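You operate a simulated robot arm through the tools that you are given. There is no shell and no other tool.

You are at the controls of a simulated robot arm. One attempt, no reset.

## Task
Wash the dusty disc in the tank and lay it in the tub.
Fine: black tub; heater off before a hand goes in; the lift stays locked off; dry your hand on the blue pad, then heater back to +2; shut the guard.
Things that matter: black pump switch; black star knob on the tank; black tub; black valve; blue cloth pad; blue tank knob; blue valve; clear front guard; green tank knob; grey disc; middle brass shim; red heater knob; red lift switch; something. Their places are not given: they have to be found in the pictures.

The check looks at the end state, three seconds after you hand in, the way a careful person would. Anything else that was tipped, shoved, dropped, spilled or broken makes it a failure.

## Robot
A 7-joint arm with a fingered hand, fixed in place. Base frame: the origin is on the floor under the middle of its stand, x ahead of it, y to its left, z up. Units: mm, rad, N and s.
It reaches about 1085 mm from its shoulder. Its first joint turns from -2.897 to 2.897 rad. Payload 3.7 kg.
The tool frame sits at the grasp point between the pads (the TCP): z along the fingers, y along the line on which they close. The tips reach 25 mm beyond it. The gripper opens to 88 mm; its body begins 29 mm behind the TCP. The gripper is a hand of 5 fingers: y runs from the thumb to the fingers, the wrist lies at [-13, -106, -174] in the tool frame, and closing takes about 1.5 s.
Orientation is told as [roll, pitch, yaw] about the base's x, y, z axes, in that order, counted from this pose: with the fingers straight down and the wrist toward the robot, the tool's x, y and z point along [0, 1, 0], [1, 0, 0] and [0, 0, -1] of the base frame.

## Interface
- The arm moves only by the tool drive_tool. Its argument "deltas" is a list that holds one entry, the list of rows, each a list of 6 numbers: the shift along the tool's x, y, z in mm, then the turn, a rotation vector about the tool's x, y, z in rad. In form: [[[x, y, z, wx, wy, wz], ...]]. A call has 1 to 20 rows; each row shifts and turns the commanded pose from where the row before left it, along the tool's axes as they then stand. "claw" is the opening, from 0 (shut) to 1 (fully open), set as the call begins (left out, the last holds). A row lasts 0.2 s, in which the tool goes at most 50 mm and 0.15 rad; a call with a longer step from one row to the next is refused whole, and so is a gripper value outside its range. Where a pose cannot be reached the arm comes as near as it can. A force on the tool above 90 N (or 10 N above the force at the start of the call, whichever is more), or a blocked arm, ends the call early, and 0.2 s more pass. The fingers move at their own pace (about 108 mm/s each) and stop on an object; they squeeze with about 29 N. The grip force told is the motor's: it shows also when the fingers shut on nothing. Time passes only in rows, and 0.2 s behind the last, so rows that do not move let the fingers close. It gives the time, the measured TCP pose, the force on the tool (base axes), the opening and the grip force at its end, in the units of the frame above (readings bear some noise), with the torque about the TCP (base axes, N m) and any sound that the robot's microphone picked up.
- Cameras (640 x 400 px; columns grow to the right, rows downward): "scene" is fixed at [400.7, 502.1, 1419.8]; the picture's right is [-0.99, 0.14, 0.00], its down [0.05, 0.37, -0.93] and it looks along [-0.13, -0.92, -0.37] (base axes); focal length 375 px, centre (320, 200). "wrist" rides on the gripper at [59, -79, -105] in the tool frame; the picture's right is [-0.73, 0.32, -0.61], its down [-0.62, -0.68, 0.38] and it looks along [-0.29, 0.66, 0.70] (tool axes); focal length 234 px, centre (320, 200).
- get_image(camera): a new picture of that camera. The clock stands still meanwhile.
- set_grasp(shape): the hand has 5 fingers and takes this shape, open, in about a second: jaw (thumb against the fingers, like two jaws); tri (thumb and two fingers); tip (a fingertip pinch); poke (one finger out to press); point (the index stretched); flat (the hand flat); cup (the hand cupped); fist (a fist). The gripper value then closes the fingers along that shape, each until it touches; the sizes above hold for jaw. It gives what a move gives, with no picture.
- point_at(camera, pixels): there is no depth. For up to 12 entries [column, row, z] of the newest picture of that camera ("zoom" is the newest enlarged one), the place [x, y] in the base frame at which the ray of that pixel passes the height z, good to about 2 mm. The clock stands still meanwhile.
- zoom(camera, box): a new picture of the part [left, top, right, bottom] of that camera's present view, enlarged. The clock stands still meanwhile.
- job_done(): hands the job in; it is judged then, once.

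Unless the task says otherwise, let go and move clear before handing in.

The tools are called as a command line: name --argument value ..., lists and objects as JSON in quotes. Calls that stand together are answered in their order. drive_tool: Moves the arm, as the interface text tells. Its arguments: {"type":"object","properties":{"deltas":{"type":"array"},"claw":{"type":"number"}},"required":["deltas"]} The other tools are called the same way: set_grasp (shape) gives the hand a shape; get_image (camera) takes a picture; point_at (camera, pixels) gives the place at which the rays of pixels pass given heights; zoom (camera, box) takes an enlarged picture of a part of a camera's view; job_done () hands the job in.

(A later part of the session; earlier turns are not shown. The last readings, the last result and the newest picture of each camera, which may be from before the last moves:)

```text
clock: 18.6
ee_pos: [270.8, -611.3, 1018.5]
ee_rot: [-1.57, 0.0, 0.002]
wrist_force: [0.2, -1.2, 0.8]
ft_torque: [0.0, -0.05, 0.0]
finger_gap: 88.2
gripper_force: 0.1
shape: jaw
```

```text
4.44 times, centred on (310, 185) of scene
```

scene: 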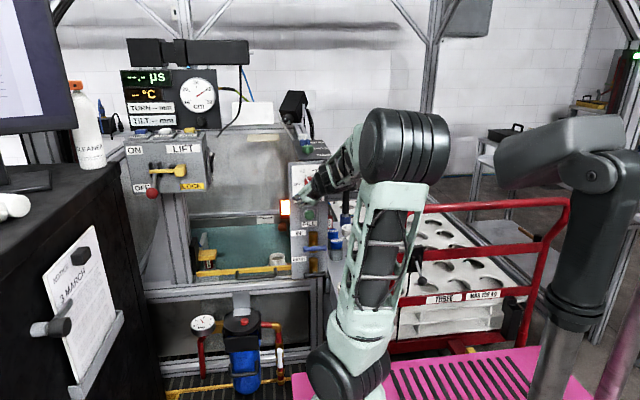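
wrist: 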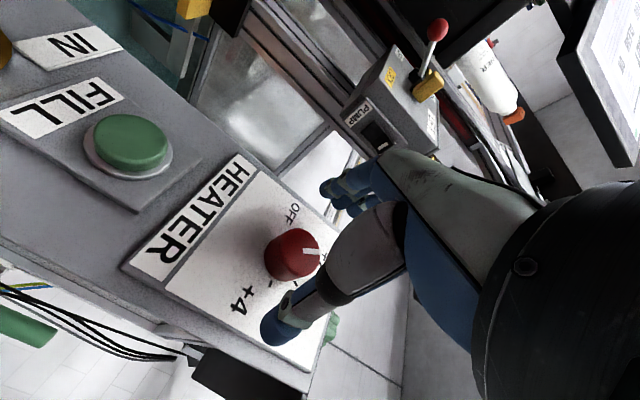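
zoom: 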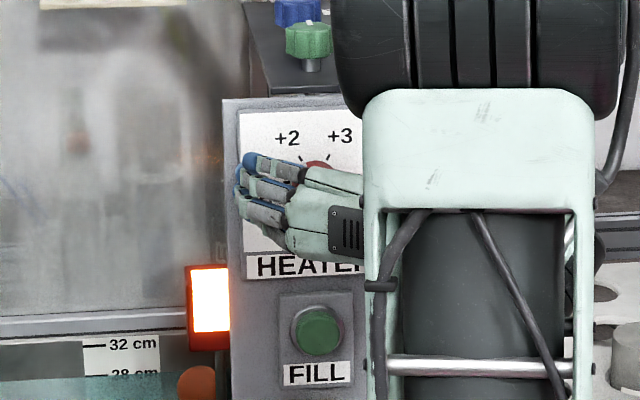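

The knob is between the thumb and fingers, with a small force reading of about 1 N. I'll advance another 21 mm and look before closing.

drive_tool --deltas '[[[1, 0, 7, 0, 0, 0], [0, 0, 7, 0, 0, 0], [0, 0, 7, 0, 0, 0], [0, 0, 0, 0, 0, 0]]]'

get_image --camera "wrist"

zoom --camera "wrist" --box '[220, 140, 400, 360]'

```text
clock: 19.6
ee_pos: [270.6, -633.3, 1016.7]
ee_rot: [-1.568, 0.001, 0.001]
wrist_force: [-0.4, -0.1, 0.1]
ft_torque: [0.0, 0.03, 0.01]
finger_gap: 87.9
gripper_force: 0.0
shape: jaw
```

```text
taken
```

wrist: 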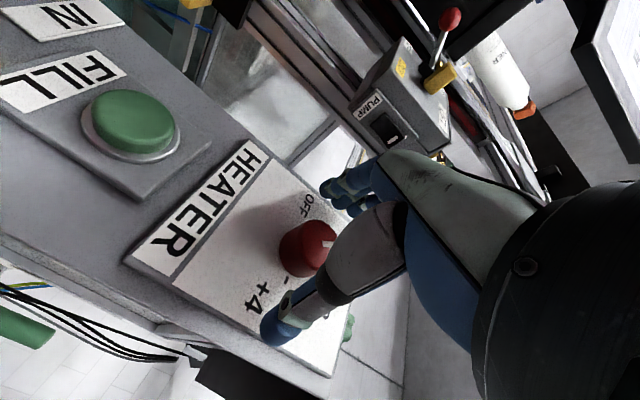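

```text
1.82 times, centred on (310, 250) of wrist
```

zoom: 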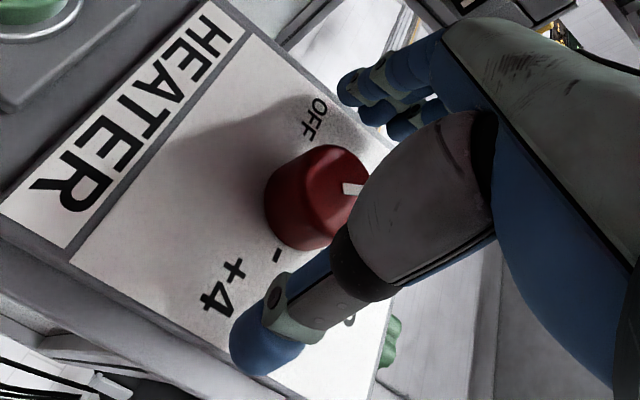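

The knob is well between the thumb and fingers with no contact forces. I'll close on it now.

drive_tool --deltas '[[[0, 0, 0, 0, 0, 0], [0, 0, 0, 0, 0, 0], [0, 0, 0, 0, 0, 0], [0, 0, 0, 0, 0, 0], [0, 0, 0, 0, 0, 0], [0, 0, 0, 0, 0, 0], [0, 0, 0, 0, 0, 0], [0, 0, 0, 0, 0, 0]]]' --claw 0.0

get_image --camera "wrist"

zoom --camera "scene" --box '[260, 140, 360, 230]'

```text
clock: 21.4
ee_pos: [270.9, -632.4, 1016.1]
ee_rot: [-1.57, 0.002, 0.001]
wrist_force: [-6.1, -1.9, -1.3]
ft_torque: [0.04, 0.01, -0.12]
finger_gap: 27.3
gripper_force: 29.0
shape: jaw
```

```text
taken
```

wrist: 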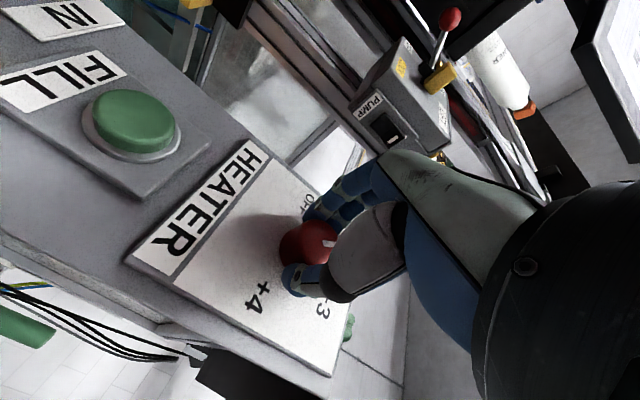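

```text
4.44 times, centred on (310, 185) of scene
```

zoom: 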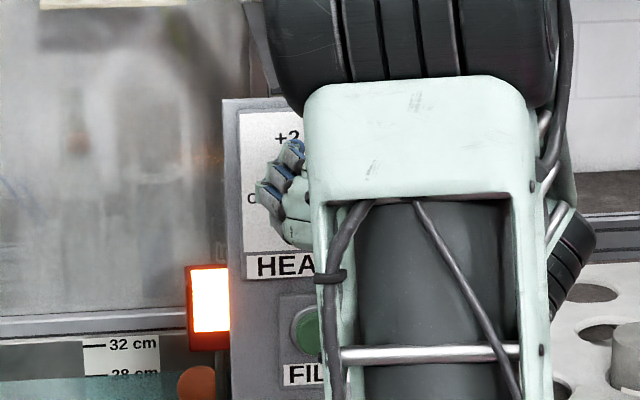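

The knob is gripped: gap 27 mm, 29 N. I'll turn it counter-clockwise (negative about tool z) in steps.

drive_tool --deltas '[[[0, 0, 0, 0, 0, -0.1], [0, 0, 0, 0, 0, -0.1], [0, 0, 0, 0, 0, -0.1], [0, 0, 0, 0, 0, -0.1], [0, 0, 0, 0, 0, -0.1]]]'

get_image --camera "wrist"

zoom --camera "wrist" --box '[220, 160, 400, 340]'

```text
clock: 22.6
ee_pos: [270.0, -633.5, 1015.4]
ee_rot: [-1.568, 0.501, 0.004]
wrist_force: [-4.8, 2.5, 3.0]
ft_torque: [-0.08, -0.04, -0.12]
finger_gap: 27.0
gripper_force: 28.6
shape: jaw
```

```text
taken
```

wrist: 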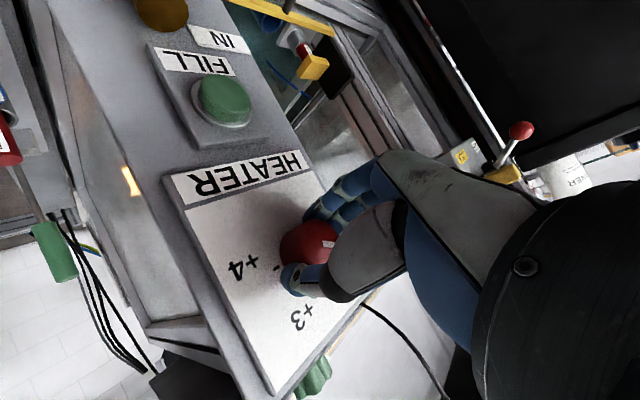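

```text
2.22 times, centred on (310, 250) of wrist
```

zoom: 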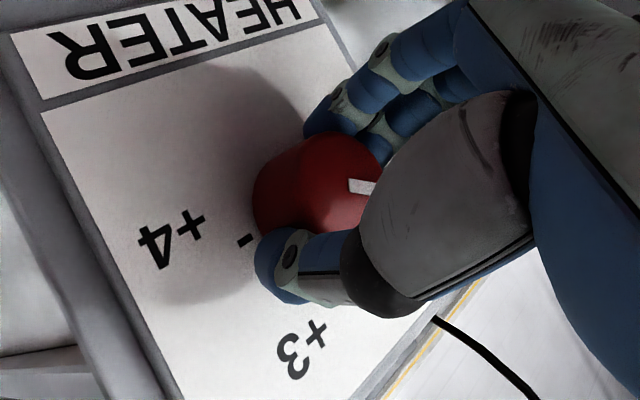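

The knob pointer has moved with the hand. I'll turn the remaining ~0.55 rad.

drive_tool --deltas '[[[0, 0, 0, 0, 0, -0.1], [0, 0, 0, 0, 0, -0.1], [0, 0, 0, 0, 0, -0.1], [0, 0, 0, 0, 0, -0.1], [0, 0, 0, 0, 0, -0.1], [0, 0, 0, 0, 0, -0.05], [0, 0, 0, 0, 0, 0]]]'

zoom --camera "wrist" --box '[220, 160, 400, 340]'

zoom --camera "scene" --box '[260, 140, 360, 230]'

```text
clock: 24.2
ee_pos: [269.9, -633.7, 1016.8]
ee_rot: [-1.569, 1.051, 0.005]
wrist_force: [-6.4, -2.5, 6.7]
ft_torque: [-0.12, 0.0, -0.17]
finger_gap: 26.9
gripper_force: 28.8
shape: jaw
```

```text
2.22 times, centred on (310, 250) of wrist
```

zoom: 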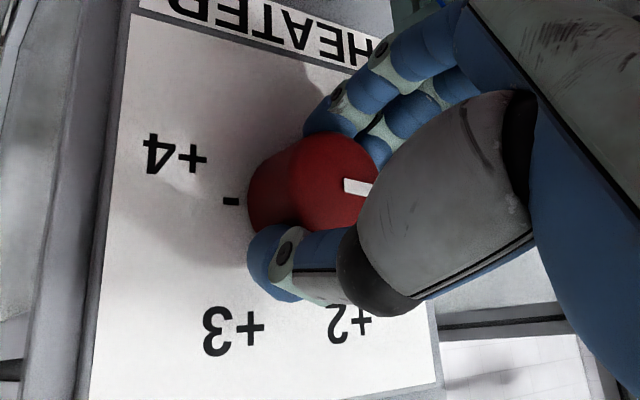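

```text
4.44 times, centred on (310, 185) of scene
```

zoom: 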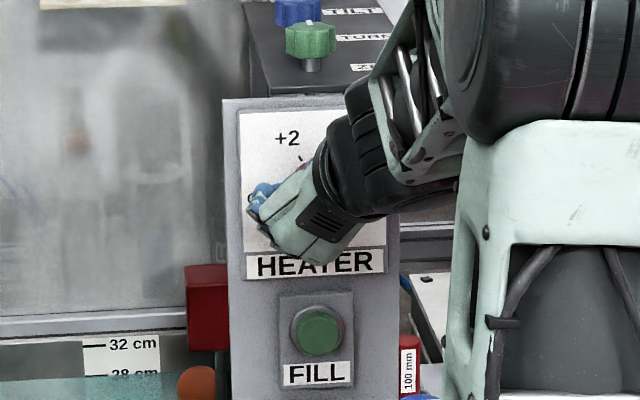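

The heater lamp has gone dark at scene zoom (207,305), and the pointer is opposite the +4 tick, so the heater is OFF. I'll release and back straight out.

drive_tool --deltas '[[[0, 0, 0, 0, 0, 0], [0, 0, 0, 0, 0, 0], [0, 0, 0, 0, 0, 0], [0, 0, 0, 0, 0, 0], [0, 0, 0, 0, 0, 0], [0, 0, 0, 0, 0, 0], [0, 0, 0, 0, 0, 0], [0, 0, 0, 0, 0, 0], [0, 0, -10, 0, 0, 0], [0, 0, -20, 0, 0, 0], [0, 0, -30, 0, 0, 0], [0, 0, -30, 0, 0, 0]]]' --claw 1.0

zoom --camera "wrist" --box '[180, 160, 360, 360]'

get_image --camera "scene"

```text
clock: 26.8
ee_pos: [270.0, -543.3, 1016.2]
ee_rot: [-1.566, 1.051, 0.006]
wrist_force: [0.2, 0.8, 0.5]
ft_torque: [0.0, 0.01, -0.03]
finger_gap: 87.6
gripper_force: 0.1
shape: jaw
```

```text
2.00 times, centred on (270, 260) of wrist
```

zoom: 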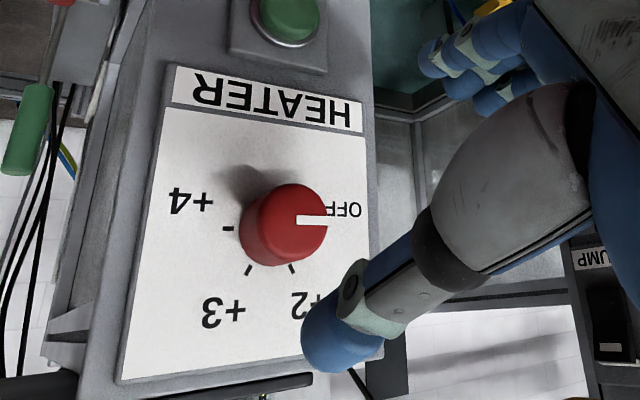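

```text
taken
```

scene: 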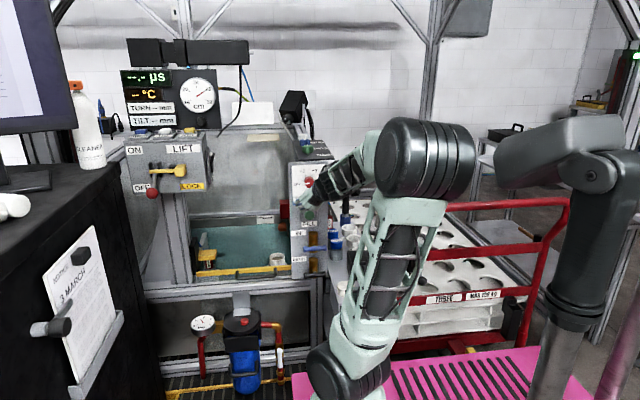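

The pointer is exactly on OFF. I'll roll back and turn the hand to fingers-down with the wrist toward the robot, ready for the disc.

drive_tool --deltas '[[[0, 0, 0, 0, 0, 0.15], [0, 0, 0, 0, 0, 0.15], [0, 0, 0, 0, 0, 0.15], [0, 0, 0, 0, 0, 0.15], [0, 0, 0, 0, 0, 0.15], [0, 0, 0, 0, 0, 0.15], [0, 0, 0, 0, 0, 0.15], [0, 0, 0, 0.0864, 0.0864, 0.0864], [0, 0, 0, 0.0864, 0.0864, 0.0864], [0, 0, 0, 0.0864, 0.0864, 0.0864], [0, 0, 0, 0.0864, 0.0864, 0.0864], [0, 0, 0, 0.0864, 0.0864, 0.0864], [0, 0, 0, 0.0864, 0.0864, 0.0864], [0, 0, 0, 0.0864, 0.0864, 0.0864]]]'

get_image --camera "scene"

```text
clock: 29.8
ee_pos: [270.4, -541.2, 1015.7]
ee_rot: [-0.782, -0.339, -0.785]
wrist_force: [0.0, 0.5, 0.9]
ft_torque: [-0.03, -0.05, -0.04]
finger_gap: 87.6
gripper_force: 0.1
shape: jaw
```

```text
taken
```

scene: 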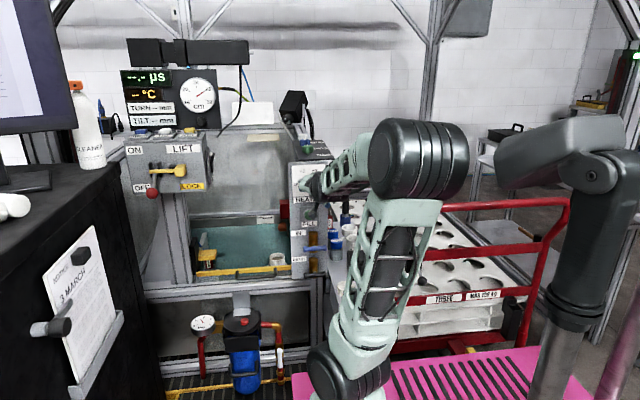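

Halfway through and unobstructed. I'll finish the turn and move above the table.

drive_tool --deltas '[[[0, 0, 0, 0.0864, 0.0864, 0.0864], [0, 0, 0, 0.0864, 0.0864, 0.0864], [0, 0, 0, 0.0864, 0.0864, 0.0864], [0, 0, 0, 0.0864, 0.0864, 0.0864], [0, 0, 0, 0.0864, 0.0864, 0.0864], [0, 0, 0, 0.0864, 0.0864, 0.0864], [0, 0, 0, 0.0864, 0.0864, 0.0864], [-22, -8, 20, 0, 0, 0], [-22, -8, 20, 0, 0, 0], [-22, -8, 20, 0, 0, 0], [-22, -8, 20, 0, 0, 0], [-22, -8, 20, 0, 0, 0], [0, 0, 0, 0, 0, 0]]]'

get_image --camera "scene"

get_image --camera "wrist"

```text
clock: 32.6
ee_pos: [161.2, -504.2, 916.3]
ee_rot: [-0.002, 0.001, -1.569]
wrist_force: [-0.1, 0.2, -0.7]
ft_torque: [0.01, -0.01, 0.0]
finger_gap: 87.7
gripper_force: 0.0
shape: jaw
```

```text
taken
```

scene: 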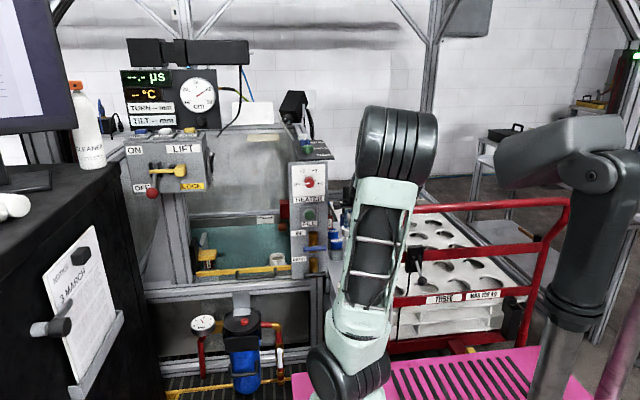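

```text
taken
```

wrist: 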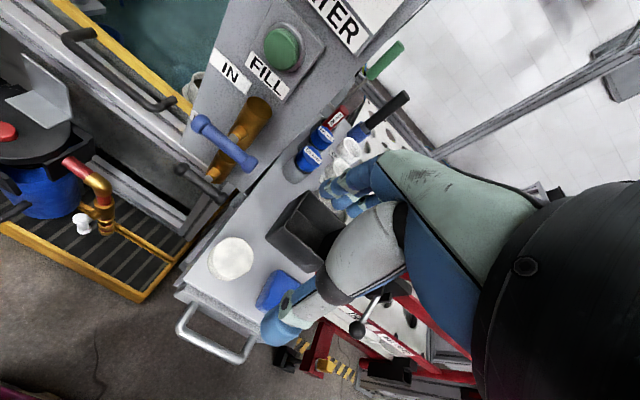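

The disc is at wrist (232,257), with the pad at (275,290) and the tub at (305,228). I'll zoom in and query positions for the expected heights.

zoom --camera "wrist" --box '[170, 170, 350, 350]'

point_at --camera "wrist" --pixels '[[232, 256, 660], [232, 256, 676], [232, 256, 690], [180, 296, 650], [180, 296, 640], [255, 200, 650], [207, 257, 676], [257, 257, 676], [232, 237, 676], [232, 276, 676]]'

```text
2.22 times, centred on (260, 260) of wrist
```

zoom: 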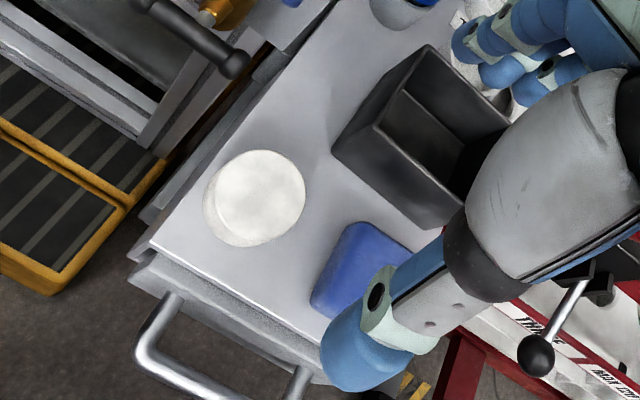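

```text
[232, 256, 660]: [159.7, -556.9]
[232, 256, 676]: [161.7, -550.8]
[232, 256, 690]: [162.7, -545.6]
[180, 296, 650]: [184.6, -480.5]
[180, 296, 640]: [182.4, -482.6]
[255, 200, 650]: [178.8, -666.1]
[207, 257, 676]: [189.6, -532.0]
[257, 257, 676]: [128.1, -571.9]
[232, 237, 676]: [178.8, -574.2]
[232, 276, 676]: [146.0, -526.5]
```

The disc's top centre is near (161,-551). Before descending I'll check the tub's near corner positions.

point_at --camera "wrist" --pixels '[[266.8, 238.4, 650], [266.8, 238.4, 660], [286, 227, 700], [286, 227, 720], [308.6, 190, 700], [308.6, 190, 720], [316, 272, 650], [316, 272, 660], [278, 272, 660], [256, 304, 660], [287, 300, 660]]'

drive_tool --deltas '[[[0, 10, 30, 0, 0, 0], [0, 10, 30, 0, 0, 0], [0, 10, 30, 0, 0, 0], [0, 10, 30, 0, 0, 0], [0, 7, 30, 0, 0, 0], [0, 0, 0, 0, 0, 0]]]'

get_image --camera "wrist"

zoom --camera "wrist" --box '[170, 150, 370, 350]'

get_image --camera "scene"

```text
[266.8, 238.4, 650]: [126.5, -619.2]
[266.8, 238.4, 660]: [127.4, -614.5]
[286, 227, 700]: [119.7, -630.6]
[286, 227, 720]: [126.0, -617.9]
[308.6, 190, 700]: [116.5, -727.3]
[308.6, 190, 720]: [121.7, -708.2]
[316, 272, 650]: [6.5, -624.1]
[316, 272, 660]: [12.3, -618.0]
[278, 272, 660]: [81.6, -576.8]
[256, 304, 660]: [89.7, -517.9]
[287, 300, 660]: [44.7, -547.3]
```

```text
clock: 34.0
ee_pos: [157.4, -551.7, 763.0]
ee_rot: [0.001, 0.002, -1.569]
wrist_force: [0.1, 0.1, -0.4]
ft_torque: [-0.02, 0.0, -0.01]
finger_gap: 87.7
gripper_force: 0.1
shape: jaw
```

```text
taken
```

wrist: 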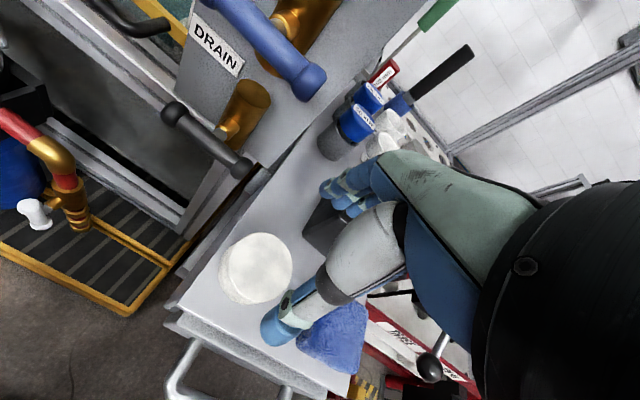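

```text
2.00 times, centred on (270, 250) of wrist
```

zoom: 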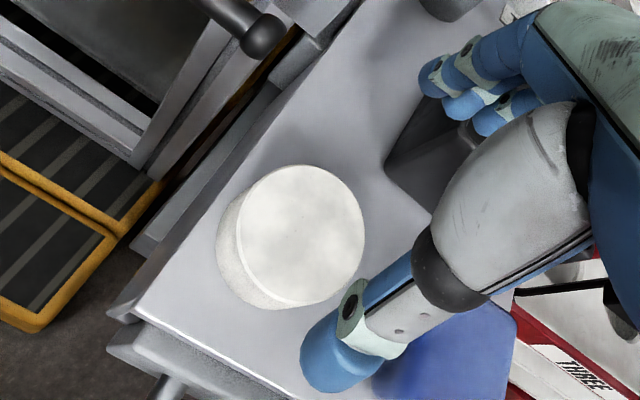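

```text
taken
```

scene: 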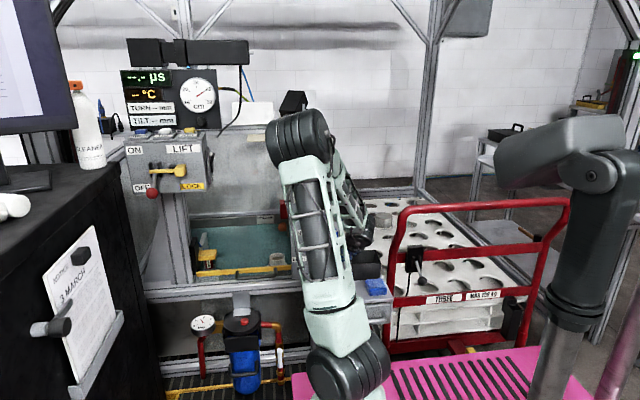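

The tub spans about x 10–126, y -617 to -708 with its rim near z 720, which is tight for a four-finger grip. I'll switch to the three-finger "tri" shape so the fingers fit inside the tub later.

set_grasp --shape "tri"

get_image --camera "wrist"

point_at --camera "wrist" --pixels '[[260, 266, 660], [260, 266, 676], [260, 266, 690], [227, 266, 676], [292, 264, 676], [258, 233, 676], [260, 299, 676]]'

zoom --camera "scene" --box '[330, 200, 410, 320]'

```text
clock: 34.9
ee_pos: [157.5, -551.7, 764.3]
ee_rot: [-0.001, 0.0, -1.568]
wrist_force: [0.5, -0.1, 0.7]
ft_torque: [-0.02, 0.0, 0.01]
finger_gap: 87.5
gripper_force: 0.0
shape: tri
```

```text
taken
```

wrist: 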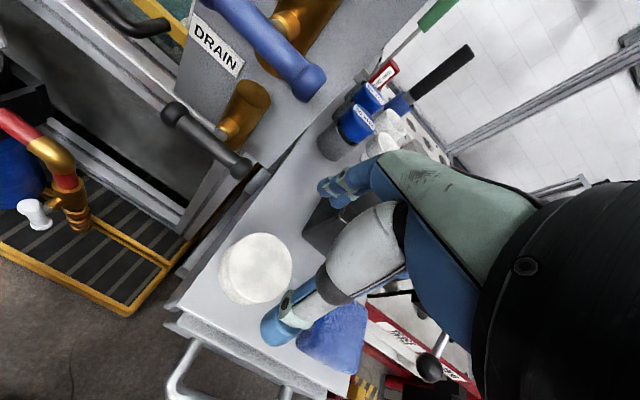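

```text
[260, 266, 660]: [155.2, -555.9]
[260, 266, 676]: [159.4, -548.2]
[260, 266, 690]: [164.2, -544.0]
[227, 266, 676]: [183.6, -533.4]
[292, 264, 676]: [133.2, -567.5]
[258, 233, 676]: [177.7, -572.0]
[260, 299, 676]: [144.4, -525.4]
```

```text
3.33 times, centred on (370, 260) of scene
```

zoom: 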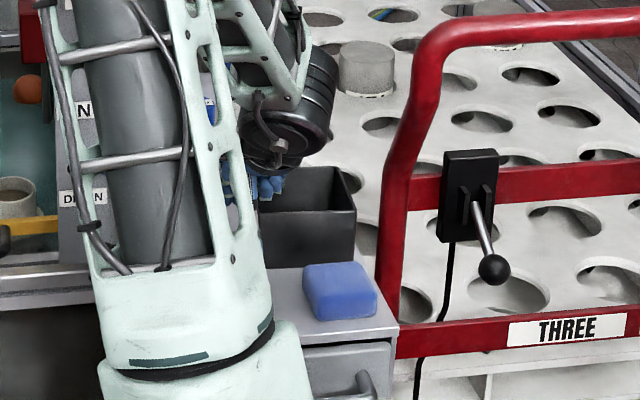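

The disc is about 59 mm wide, centred at (160,-549), with its top at about z 678 and the table at about 656. I'll descend with the open tri hand straddling it, watching force.

drive_tool --deltas '[[[2.5, -2.5, 15, 0, 0, 0], [0, 0, 15, 0, 0, 0], [0, 0, 15, 0, 0, 0], [0, 0, 15, 0, 0, 0], [0, 0, 0, 0, 0, 0]]]'

get_image --camera "wrist"

zoom --camera "wrist" --box '[190, 140, 390, 360]'

```text
clock: 36.1
ee_pos: [161.8, -547.1, 704.7]
ee_rot: [-0.002, 0.003, -1.569]
wrist_force: [-0.1, -1.0, 0.1]
ft_torque: [-0.02, 0.0, 0.0]
finger_gap: 87.7
gripper_force: 0.0
shape: tri
```

```text
taken
```

wrist: 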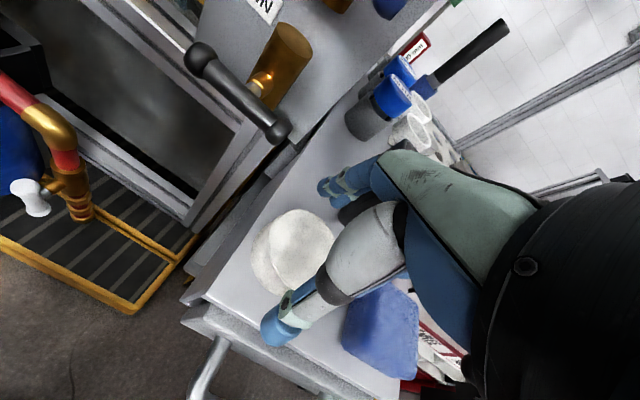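

```text
1.82 times, centred on (290, 250) of wrist
```

zoom: 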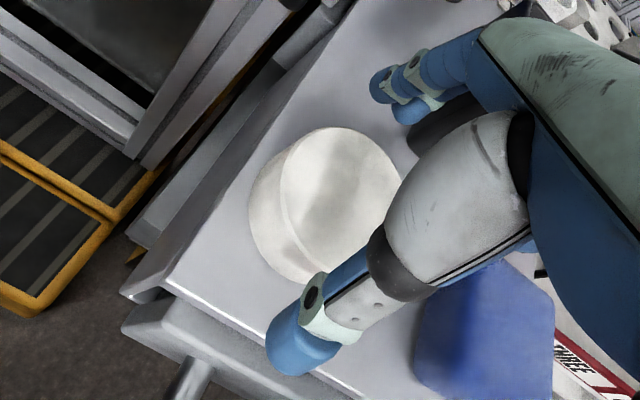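

The disc sits between the open fingers. I'll lower 15 mm more, nudge 2 mm toward the thumb side and close.

drive_tool --deltas '[[[-1, -2, 8, 0, 0, 0], [0, 0, 7, 0, 0, 0], [0, 0, 0, 0, 0, 0]]]'

drive_tool --deltas '[[[0, 0, 0, 0, 0, 0], [0, 0, 0, 0, 0, 0], [0, 0, 0, 0, 0, 0], [0, 0, 0, 0, 0, 0], [0, 0, 0, 0, 0, 0], [0, 0, 0, 0, 0, 0], [0, 0, 0, 0, 0, 0], [0, 0, 0, 0, 0, 0]]]' --claw 0.0

zoom --camera "wrist" --box '[190, 140, 390, 360]'

```text
clock: 36.9
ee_pos: [161.5, -545.2, 690.0]
ee_rot: [0.0, 0.002, -1.568]
wrist_force: [-0.6, -0.1, 0.8]
ft_torque: [-0.02, 0.0, -0.02]
finger_gap: 87.7
gripper_force: 0.0
shape: tri
```

```text
clock: 38.7
ee_pos: [162.5, -544.8, 690.8]
ee_rot: [-0.003, 0.001, -1.568]
wrist_force: [-0.5, -0.1, 0.1]
ft_torque: [0.02, -0.02, -0.01]
finger_gap: 51.8
gripper_force: 29.2
shape: tri
```

```text
1.82 times, centred on (290, 250) of wrist
```

zoom: 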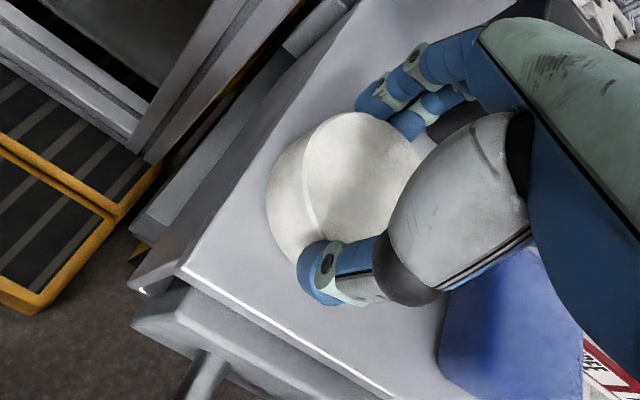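

The grip reads 52 mm at 29 N with no side forces. I'll lift 40 mm and check the hold.

drive_tool --deltas '[[[0, 0, -10, 0, 0, 0], [0, 0, -15, 0, 0, 0], [0, 0, -15, 0, 0, 0], [0, 0, 0, 0, 0, 0], [0, 0, 0, 0, 0, 0]]]'

get_image --camera "wrist"

zoom --camera "wrist" --box '[190, 140, 390, 360]'

```text
clock: 39.9
ee_pos: [162.2, -544.9, 731.3]
ee_rot: [0.0, 0.002, -1.571]
wrist_force: [0.4, 0.3, -1.7]
ft_torque: [0.0, 0.01, -0.02]
finger_gap: 51.9
gripper_force: 28.9
shape: tri
```

```text
taken
```

wrist: 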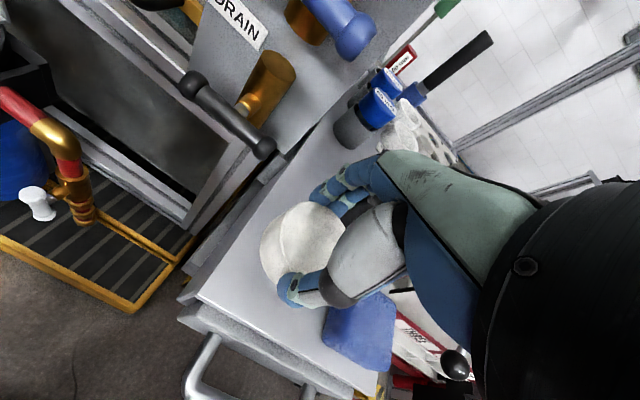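

```text
1.82 times, centred on (290, 250) of wrist
```

zoom: 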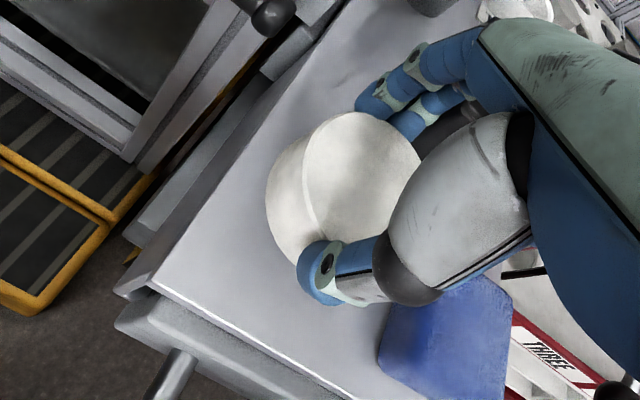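

The disc is held (about 1.7 N weight). I'll carry it up and back, then along the front past the panel to face the tank opening.

drive_tool --deltas '[[[0, -9.5, -20, 0, 0, 0], [0, -9.5, -20, 0, 0, 0], [0, -9.5, -20, 0, 0, 0], [0, -9.5, -20, 0, 0, 0], [0, -9.5, -20, 0, 0, 0], [0, -9.5, -20, 0, 0, 0], [0, -9.5, -20, 0, 0, 0], [0, -9.5, -20, 0, 0, 0], [30, 0, 0, 0, 0, 0], [40, 0, 0, 0, 0, 0], [40, 0, 0, 0, 0, 0], [40, 0, 0, 0, 0, 0], [40, 0, 0, 0, 0, 0], [40, 0, 0, 0, 0, 0], [40, 0, 0, 0, 0, 0], [40, 0, 0, 0, 0, 0], [20, 0, 0, 0, 0, 0], [0, 0, 0, 0, 0, 0]]]'

get_image --camera "scene"

get_image --camera "wrist"

```text
clock: 43.7
ee_pos: [492.2, -468.6, 891.0]
ee_rot: [0.0, 0.0, -1.568]
wrist_force: [-0.7, 0.4, -1.6]
ft_torque: [0.02, -0.03, 0.01]
finger_gap: 51.9
gripper_force: 28.9
shape: tri
```

```text
taken
```

scene: 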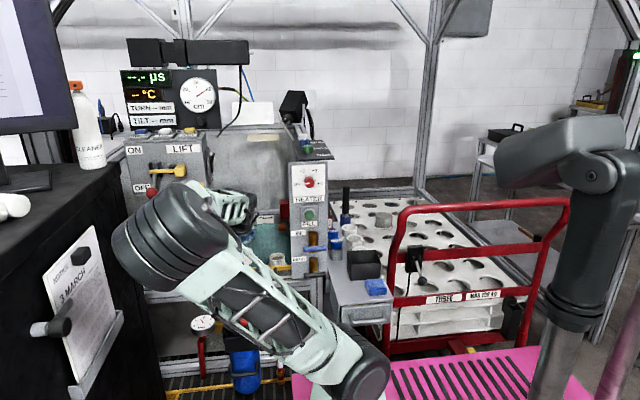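

```text
taken
```

wrist: 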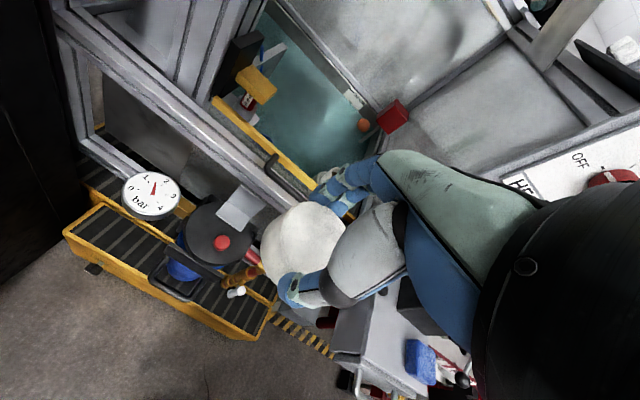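

The disc is still held and the arm is in front of the tank, with its elbow to the left at scene (170,240). I'll move in toward the opening at this safe height and watch the elbow.

drive_tool --deltas '[[[0, 30, 0, 0, 0, 0], [0, 30, 0, 0, 0, 0], [0, 30, 0, 0, 0, 0], [0, 30, 0, 0, 0, 0], [0, 30, 0, 0, 0, 0], [0, 30, 0, 0, 0, 0], [0, 0, 0, 0, 0, 0]]]'

get_image --camera "scene"

get_image --camera "wrist"

```text
clock: 45.3
ee_pos: [493.4, -650.7, 889.8]
ee_rot: [0.0, 0.002, -1.57]
wrist_force: [0.8, -1.9, -1.9]
ft_torque: [0.01, -0.01, -0.02]
finger_gap: 51.4
gripper_force: 29.2
shape: tri
```

```text
taken
```

scene: 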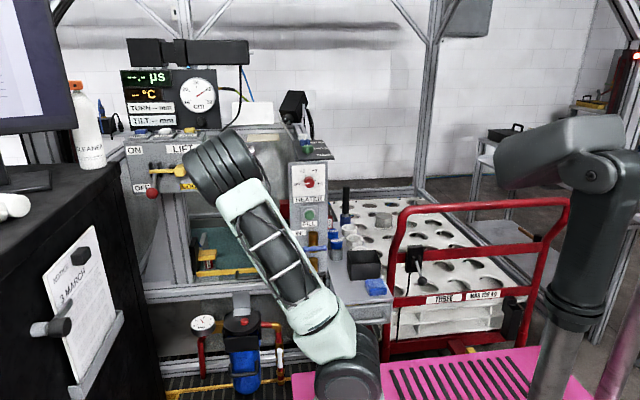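

```text
taken
```

wrist: 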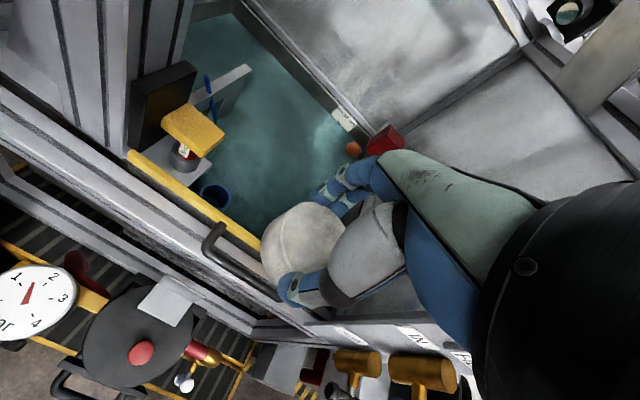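

A status light at scene (636,57) has changed from green to red. I'll look at it more closely.

zoom --camera "scene" --box '[560, 20, 640, 120]'

zoom --camera "wrist" --box '[110, 40, 370, 300]'

zoom --camera "scene" --box '[120, 120, 330, 300]'

```text
4.00 times, centred on (600, 70) of scene
```

zoom: 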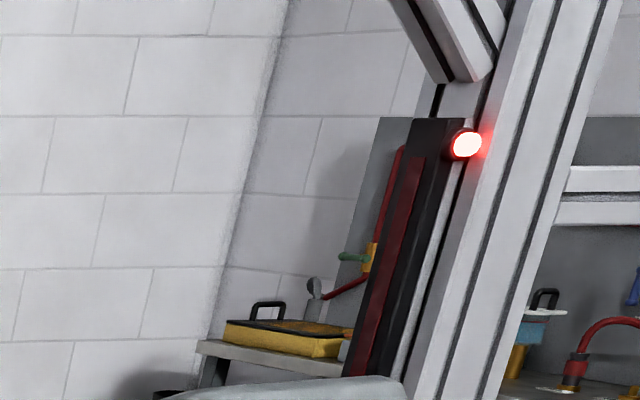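

```text
1.54 times, centred on (240, 170) of wrist
```

zoom: 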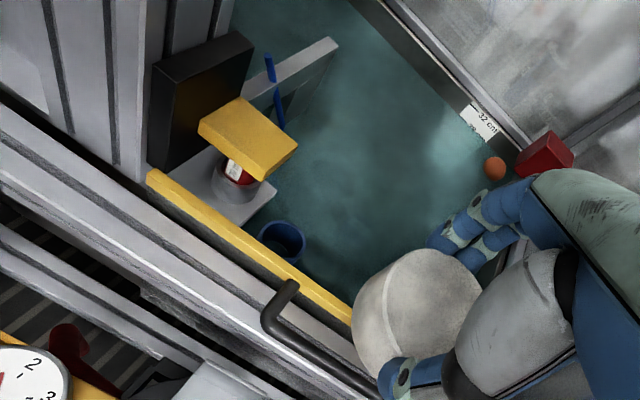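

```text
2.22 times, centred on (225, 210) of scene
```

zoom: 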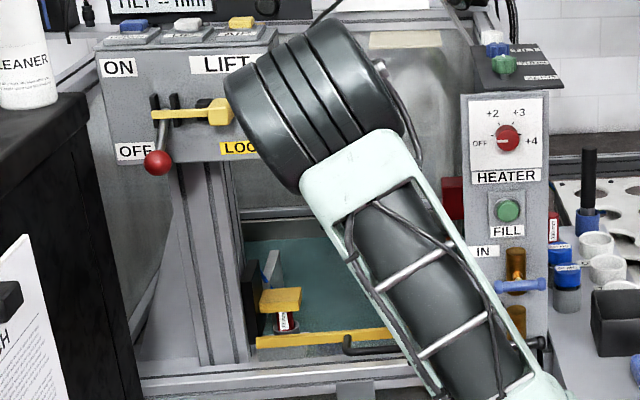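

The lamp is a status light on a far light-curtain post, probably reacting to the arm entering, and the lift lever and latch are unchanged. Next I'll measure the water level using the 32 cm scale plate at the back wall and the cup.

point_at --camera "scene" --pixels '[[265.3, 219.5, 600], [265.3, 219.5, 650], [265.3, 219.5, 700], [265.3, 224.3, 600], [265.3, 224.3, 650], [277, 257, 640], [277, 257, 660]]'

point_at --camera "wrist" --pixels '[[347, 116.8, 600], [347, 116.8, 650], [347, 116.8, 700], [352, 122, 600], [352, 122, 650], [130, 153, 650], [130, 153, 670], [222, 227, 650], [222, 227, 670]]'

zoom --camera "wrist" --box '[300, 80, 420, 180]'

```text
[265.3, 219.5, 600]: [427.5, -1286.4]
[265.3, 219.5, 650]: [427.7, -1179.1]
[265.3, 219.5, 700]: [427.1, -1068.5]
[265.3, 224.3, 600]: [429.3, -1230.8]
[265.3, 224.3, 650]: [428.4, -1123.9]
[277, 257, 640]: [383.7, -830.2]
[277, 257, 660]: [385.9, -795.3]
```

```text
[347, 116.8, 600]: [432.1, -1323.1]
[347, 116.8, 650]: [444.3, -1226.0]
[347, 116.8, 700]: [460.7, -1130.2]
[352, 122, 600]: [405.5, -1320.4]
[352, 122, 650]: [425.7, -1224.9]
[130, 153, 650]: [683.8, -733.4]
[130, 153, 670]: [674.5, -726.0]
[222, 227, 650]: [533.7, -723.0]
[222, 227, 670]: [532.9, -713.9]
```

```text
4.00 times, centred on (360, 130) of wrist
```

zoom: 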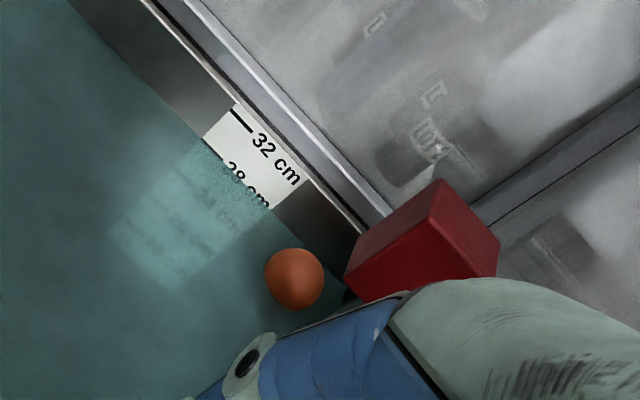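

The back-wall match was poor, so I'll redo it using the short "32" tick itself in both views, plus the wall/water line.

point_at --camera "scene" --pixels '[[259.5, 217.5, 600], [259.5, 217.5, 650], [259.5, 217.5, 700], [259.5, 217.5, 750], [259.5, 224.5, 600], [259.5, 224.5, 650]]'

point_at --camera "wrist" --pixels '[[340.75, 110, 600], [340.75, 110, 650], [340.75, 110, 700], [340.75, 110, 750], [334, 117.5, 600], [334, 117.5, 650], [348.5, 130.8, 620], [348.5, 130.8, 650]]'

```text
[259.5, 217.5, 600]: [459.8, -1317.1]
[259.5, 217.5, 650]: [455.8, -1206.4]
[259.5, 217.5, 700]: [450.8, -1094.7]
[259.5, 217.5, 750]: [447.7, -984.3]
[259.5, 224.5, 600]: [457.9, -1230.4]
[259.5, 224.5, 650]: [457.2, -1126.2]
```

```text
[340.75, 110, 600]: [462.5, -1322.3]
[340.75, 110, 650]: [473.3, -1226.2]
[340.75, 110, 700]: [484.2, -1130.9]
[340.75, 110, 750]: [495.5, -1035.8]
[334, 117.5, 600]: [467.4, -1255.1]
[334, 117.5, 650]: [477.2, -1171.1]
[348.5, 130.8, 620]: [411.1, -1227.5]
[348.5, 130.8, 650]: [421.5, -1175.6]
```

The 32 cm tick works out at (460,-1340,590), so the water surface is at about z 550, well below the guard bar at 667. I'll check where the blue ring, yellow plate and white cup sit before choosing a dip spot.

point_at --camera "wrist" --pixels '[[215.3, 196, 500], [215.3, 196, 550], [215.3, 196, 600], [191, 131, 620], [191, 131, 660], [207, 148, 640], [250, 68, 550], [183, 155, 600]]'

drive_tool --deltas '[[[0, 0, 0, 0.117, 0, 0], [0, 0, 0, 0.117, 0, 0], [0, 0, 0, 0.116, 0, 0], [-2, 37.6, -13.7, 0, 0, 0], [-2, 37.6, -13.7, 0, 0, 0], [-2, 37.6, -13.7, 0, 0, 0], [0, 0, 0, 0, 0, 0]]]'

get_image --camera "scene"

get_image --camera "wrist"

```text
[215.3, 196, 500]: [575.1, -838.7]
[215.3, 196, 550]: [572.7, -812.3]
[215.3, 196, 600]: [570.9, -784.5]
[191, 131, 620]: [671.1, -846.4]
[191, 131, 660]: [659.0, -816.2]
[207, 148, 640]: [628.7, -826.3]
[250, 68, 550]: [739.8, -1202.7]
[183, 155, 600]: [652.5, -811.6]
```

```text
clock: 46.9
ee_pos: [484.1, -770.8, 890.2]
ee_rot: [-0.002, 0.353, -1.571]
wrist_force: [-0.2, 0.0, -2.3]
ft_torque: [0.01, 0.01, 0.02]
finger_gap: 52.0
gripper_force: 29.2
shape: tri
```

```text
taken
```

scene: 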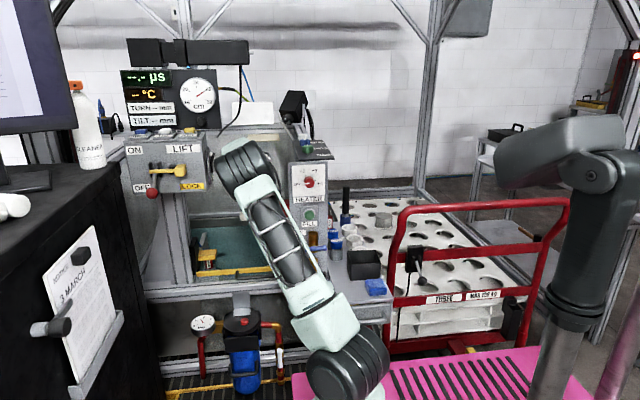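

```text
taken
```

wrist: 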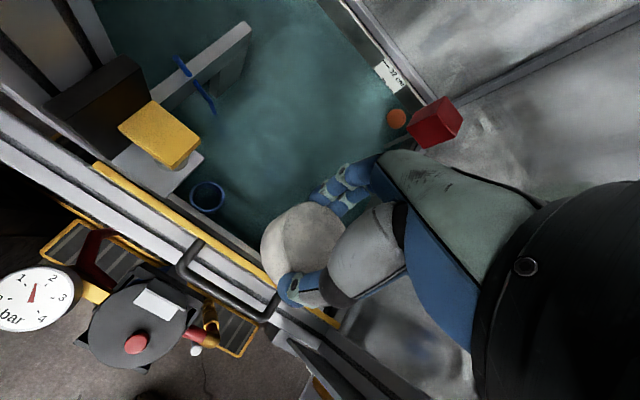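

The water area beyond the blue ring (205,195) and cup is open. I'll move in to y≈-940 at this height.

drive_tool --deltas '[[[2, 37.6, -13.7, 0, 0, 0], [2, 37.6, -13.7, 0, 0, 0], [2, 37.6, -13.7, 0, 0, 0], [2, 37.6, -13.7, 0, 0, 0], [0, 0, 0, 0, 0, 0]]]'

get_image --camera "scene"

get_image --camera "wrist"

```text
clock: 48.1
ee_pos: [488.9, -921.8, 886.9]
ee_rot: [-0.002, 0.352, -1.571]
wrist_force: [-1.2, -0.1, -2.2]
ft_torque: [0.0, 0.0, -0.02]
finger_gap: 51.3
gripper_force: 28.8
shape: tri
out of reach, approached as far as the arm can: row 4
```

```text
taken
```

scene: 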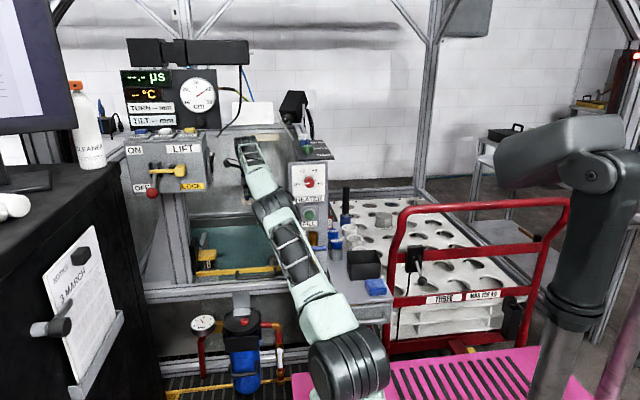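

```text
taken
```

wrist: 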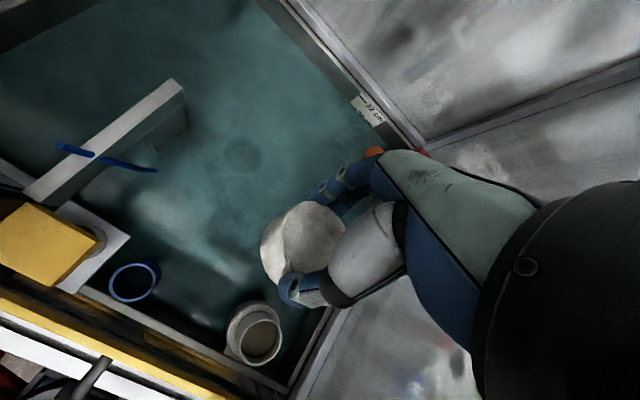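

The arm is near full reach here (out-of-reach note), so I'll back up to y≈-880. From there I'll descend to about z 620, between the cup at (255,340) and the blue ring at (133,283).

drive_tool --deltas '[[[0, -39.5, 14.4, 0, 0, 0], [0, 13, 35.7, 0, 0, 0], [0, 13, 35.7, 0, 0, 0], [0, 13, 35.7, 0, 0, 0], [0, 13, 35.7, 0, 0, 0], [0, 0, 0, 0, 0, 0]]]'

get_image --camera "scene"

get_image --camera "wrist"

```text
clock: 49.5
ee_pos: [492.6, -880.3, 735.9]
ee_rot: [0.002, 0.353, -1.569]
wrist_force: [-0.5, 0.3, -1.6]
ft_torque: [0.0, 0.02, 0.0]
finger_gap: 51.2
gripper_force: 29.3
shape: tri
```

```text
taken
```

scene: 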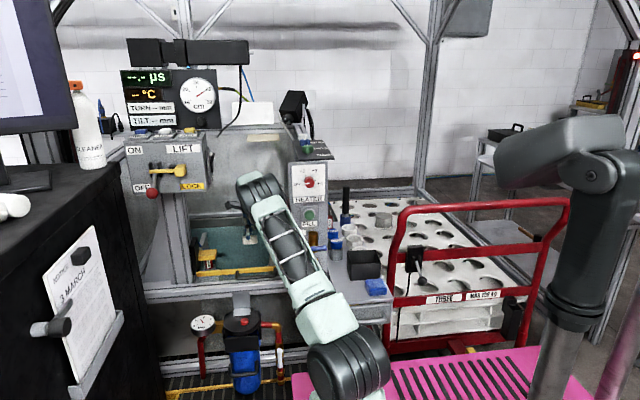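

```text
taken
```

wrist: 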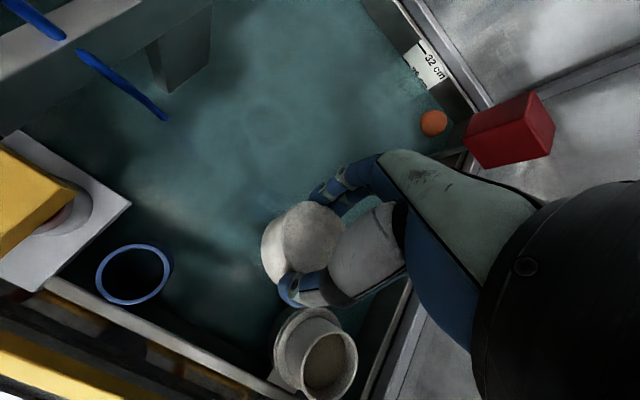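

The spot is clear of the cup and ring, and the forearm is above the bar. I'll continue down to about z 610.

drive_tool --deltas '[[[3, 10.3, 28.2, 0, 0, 0], [3, 10.3, 28.2, 0, 0, 0], [0, 10.3, 28.2, 0, 0, 0], [0, 10.3, 28.2, 0, 0, 0], [0, 0, 0, 0, 0, 0]]]'

get_image --camera "scene"

get_image --camera "wrist"

zoom --camera "scene" --box '[180, 160, 340, 300]'

```text
clock: 50.7
ee_pos: [499.3, -879.8, 615.0]
ee_rot: [-0.002, 0.353, -1.569]
wrist_force: [0.0, 0.7, -2.0]
ft_torque: [0.0, 0.01, 0.02]
finger_gap: 51.4
gripper_force: 28.9
shape: tri
```

```text
taken
```

scene: 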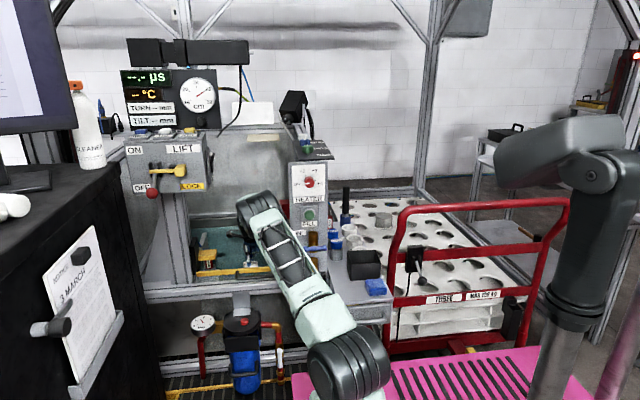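

```text
taken
```

wrist: 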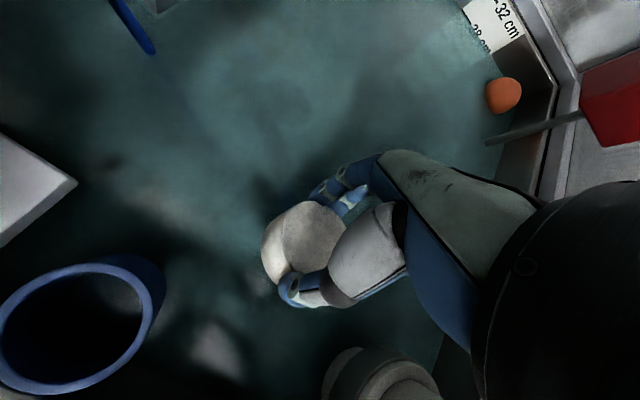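

```text
2.86 times, centred on (260, 230) of scene
```

zoom: 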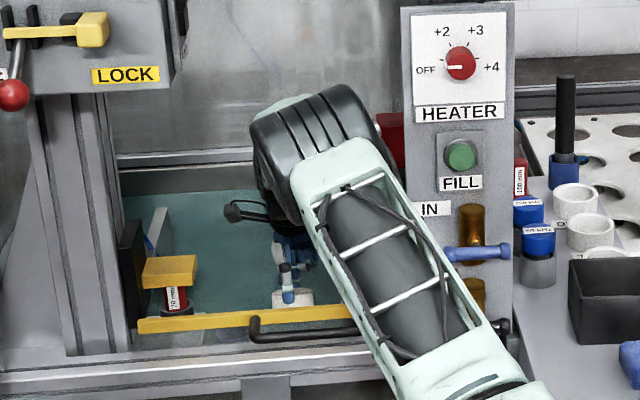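

The hand is just above the water, with the ring at (80,328) near the left edge of the view. I'll check the ring's and cup's clearance before dipping.

point_at --camera "wrist" --pixels '[[75, 325, 550], [75, 325, 600], [75, 325, 640], [385, 375, 600], [385, 375, 640], [385, 375, 660], [150, 280, 600], [150, 280, 560], [0, 300, 600]]'

zoom --camera "wrist" --box '[0, 150, 440, 400]'

```text
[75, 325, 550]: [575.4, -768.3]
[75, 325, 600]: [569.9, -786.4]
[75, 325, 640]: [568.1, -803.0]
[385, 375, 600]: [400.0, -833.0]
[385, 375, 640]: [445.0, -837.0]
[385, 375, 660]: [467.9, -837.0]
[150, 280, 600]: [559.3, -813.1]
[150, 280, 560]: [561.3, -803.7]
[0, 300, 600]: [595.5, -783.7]
```

```text
1.45 times, centred on (220, 275) of wrist
```

zoom: 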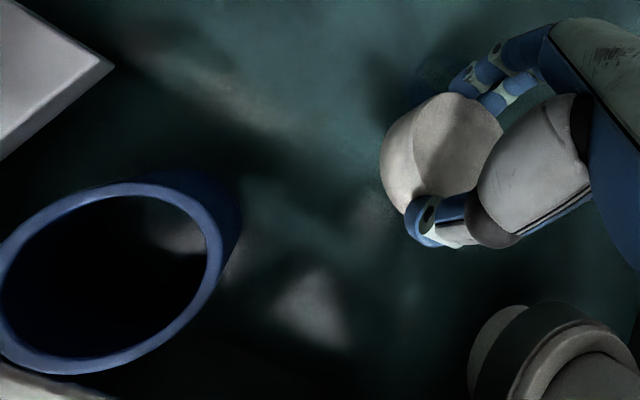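

The blue cup (top z≈600, x 540–600) and white cup (x<430) are both clear of x≈490. I'll dip to about z 530, below the 550 water line.

drive_tool --deltas '[[[-9, 6.8, 18.8, 0, 0, 0], [0, 6.8, 18.8, 0, 0, 0], [0, 6.8, 18.8, 0, 0, 0], [0, 6.8, 18.8, 0, 0, 0], [0, 2, 5.6, 0, 0, 0], [0, 0, 0, 0, 0, 0]]]'

get_image --camera "wrist"

zoom --camera "scene" --box '[180, 160, 340, 300]'

```text
clock: 52.1
ee_pos: [487.5, -882.5, 544.6]
ee_rot: [0.007, 0.331, -1.565]
wrist_force: [-7.5, 4.2, 87.2]
ft_torque: [-2.93, 0.56, -0.03]
finger_gap: 50.5
gripper_force: 29.1
shape: tri
```

```text
taken
```

wrist: 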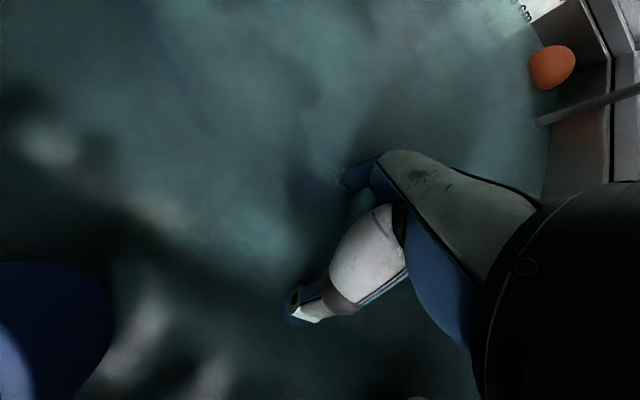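

```text
2.86 times, centred on (260, 230) of scene
```

zoom: 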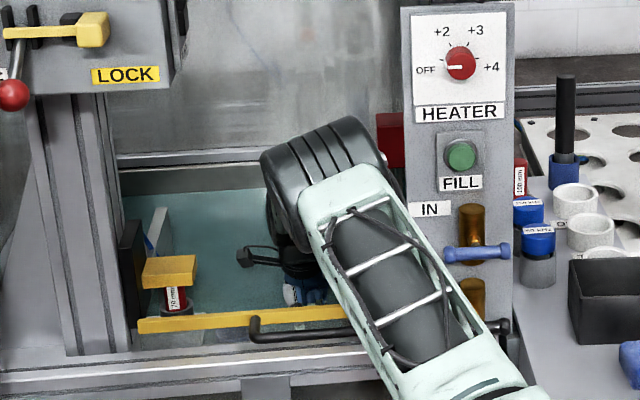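

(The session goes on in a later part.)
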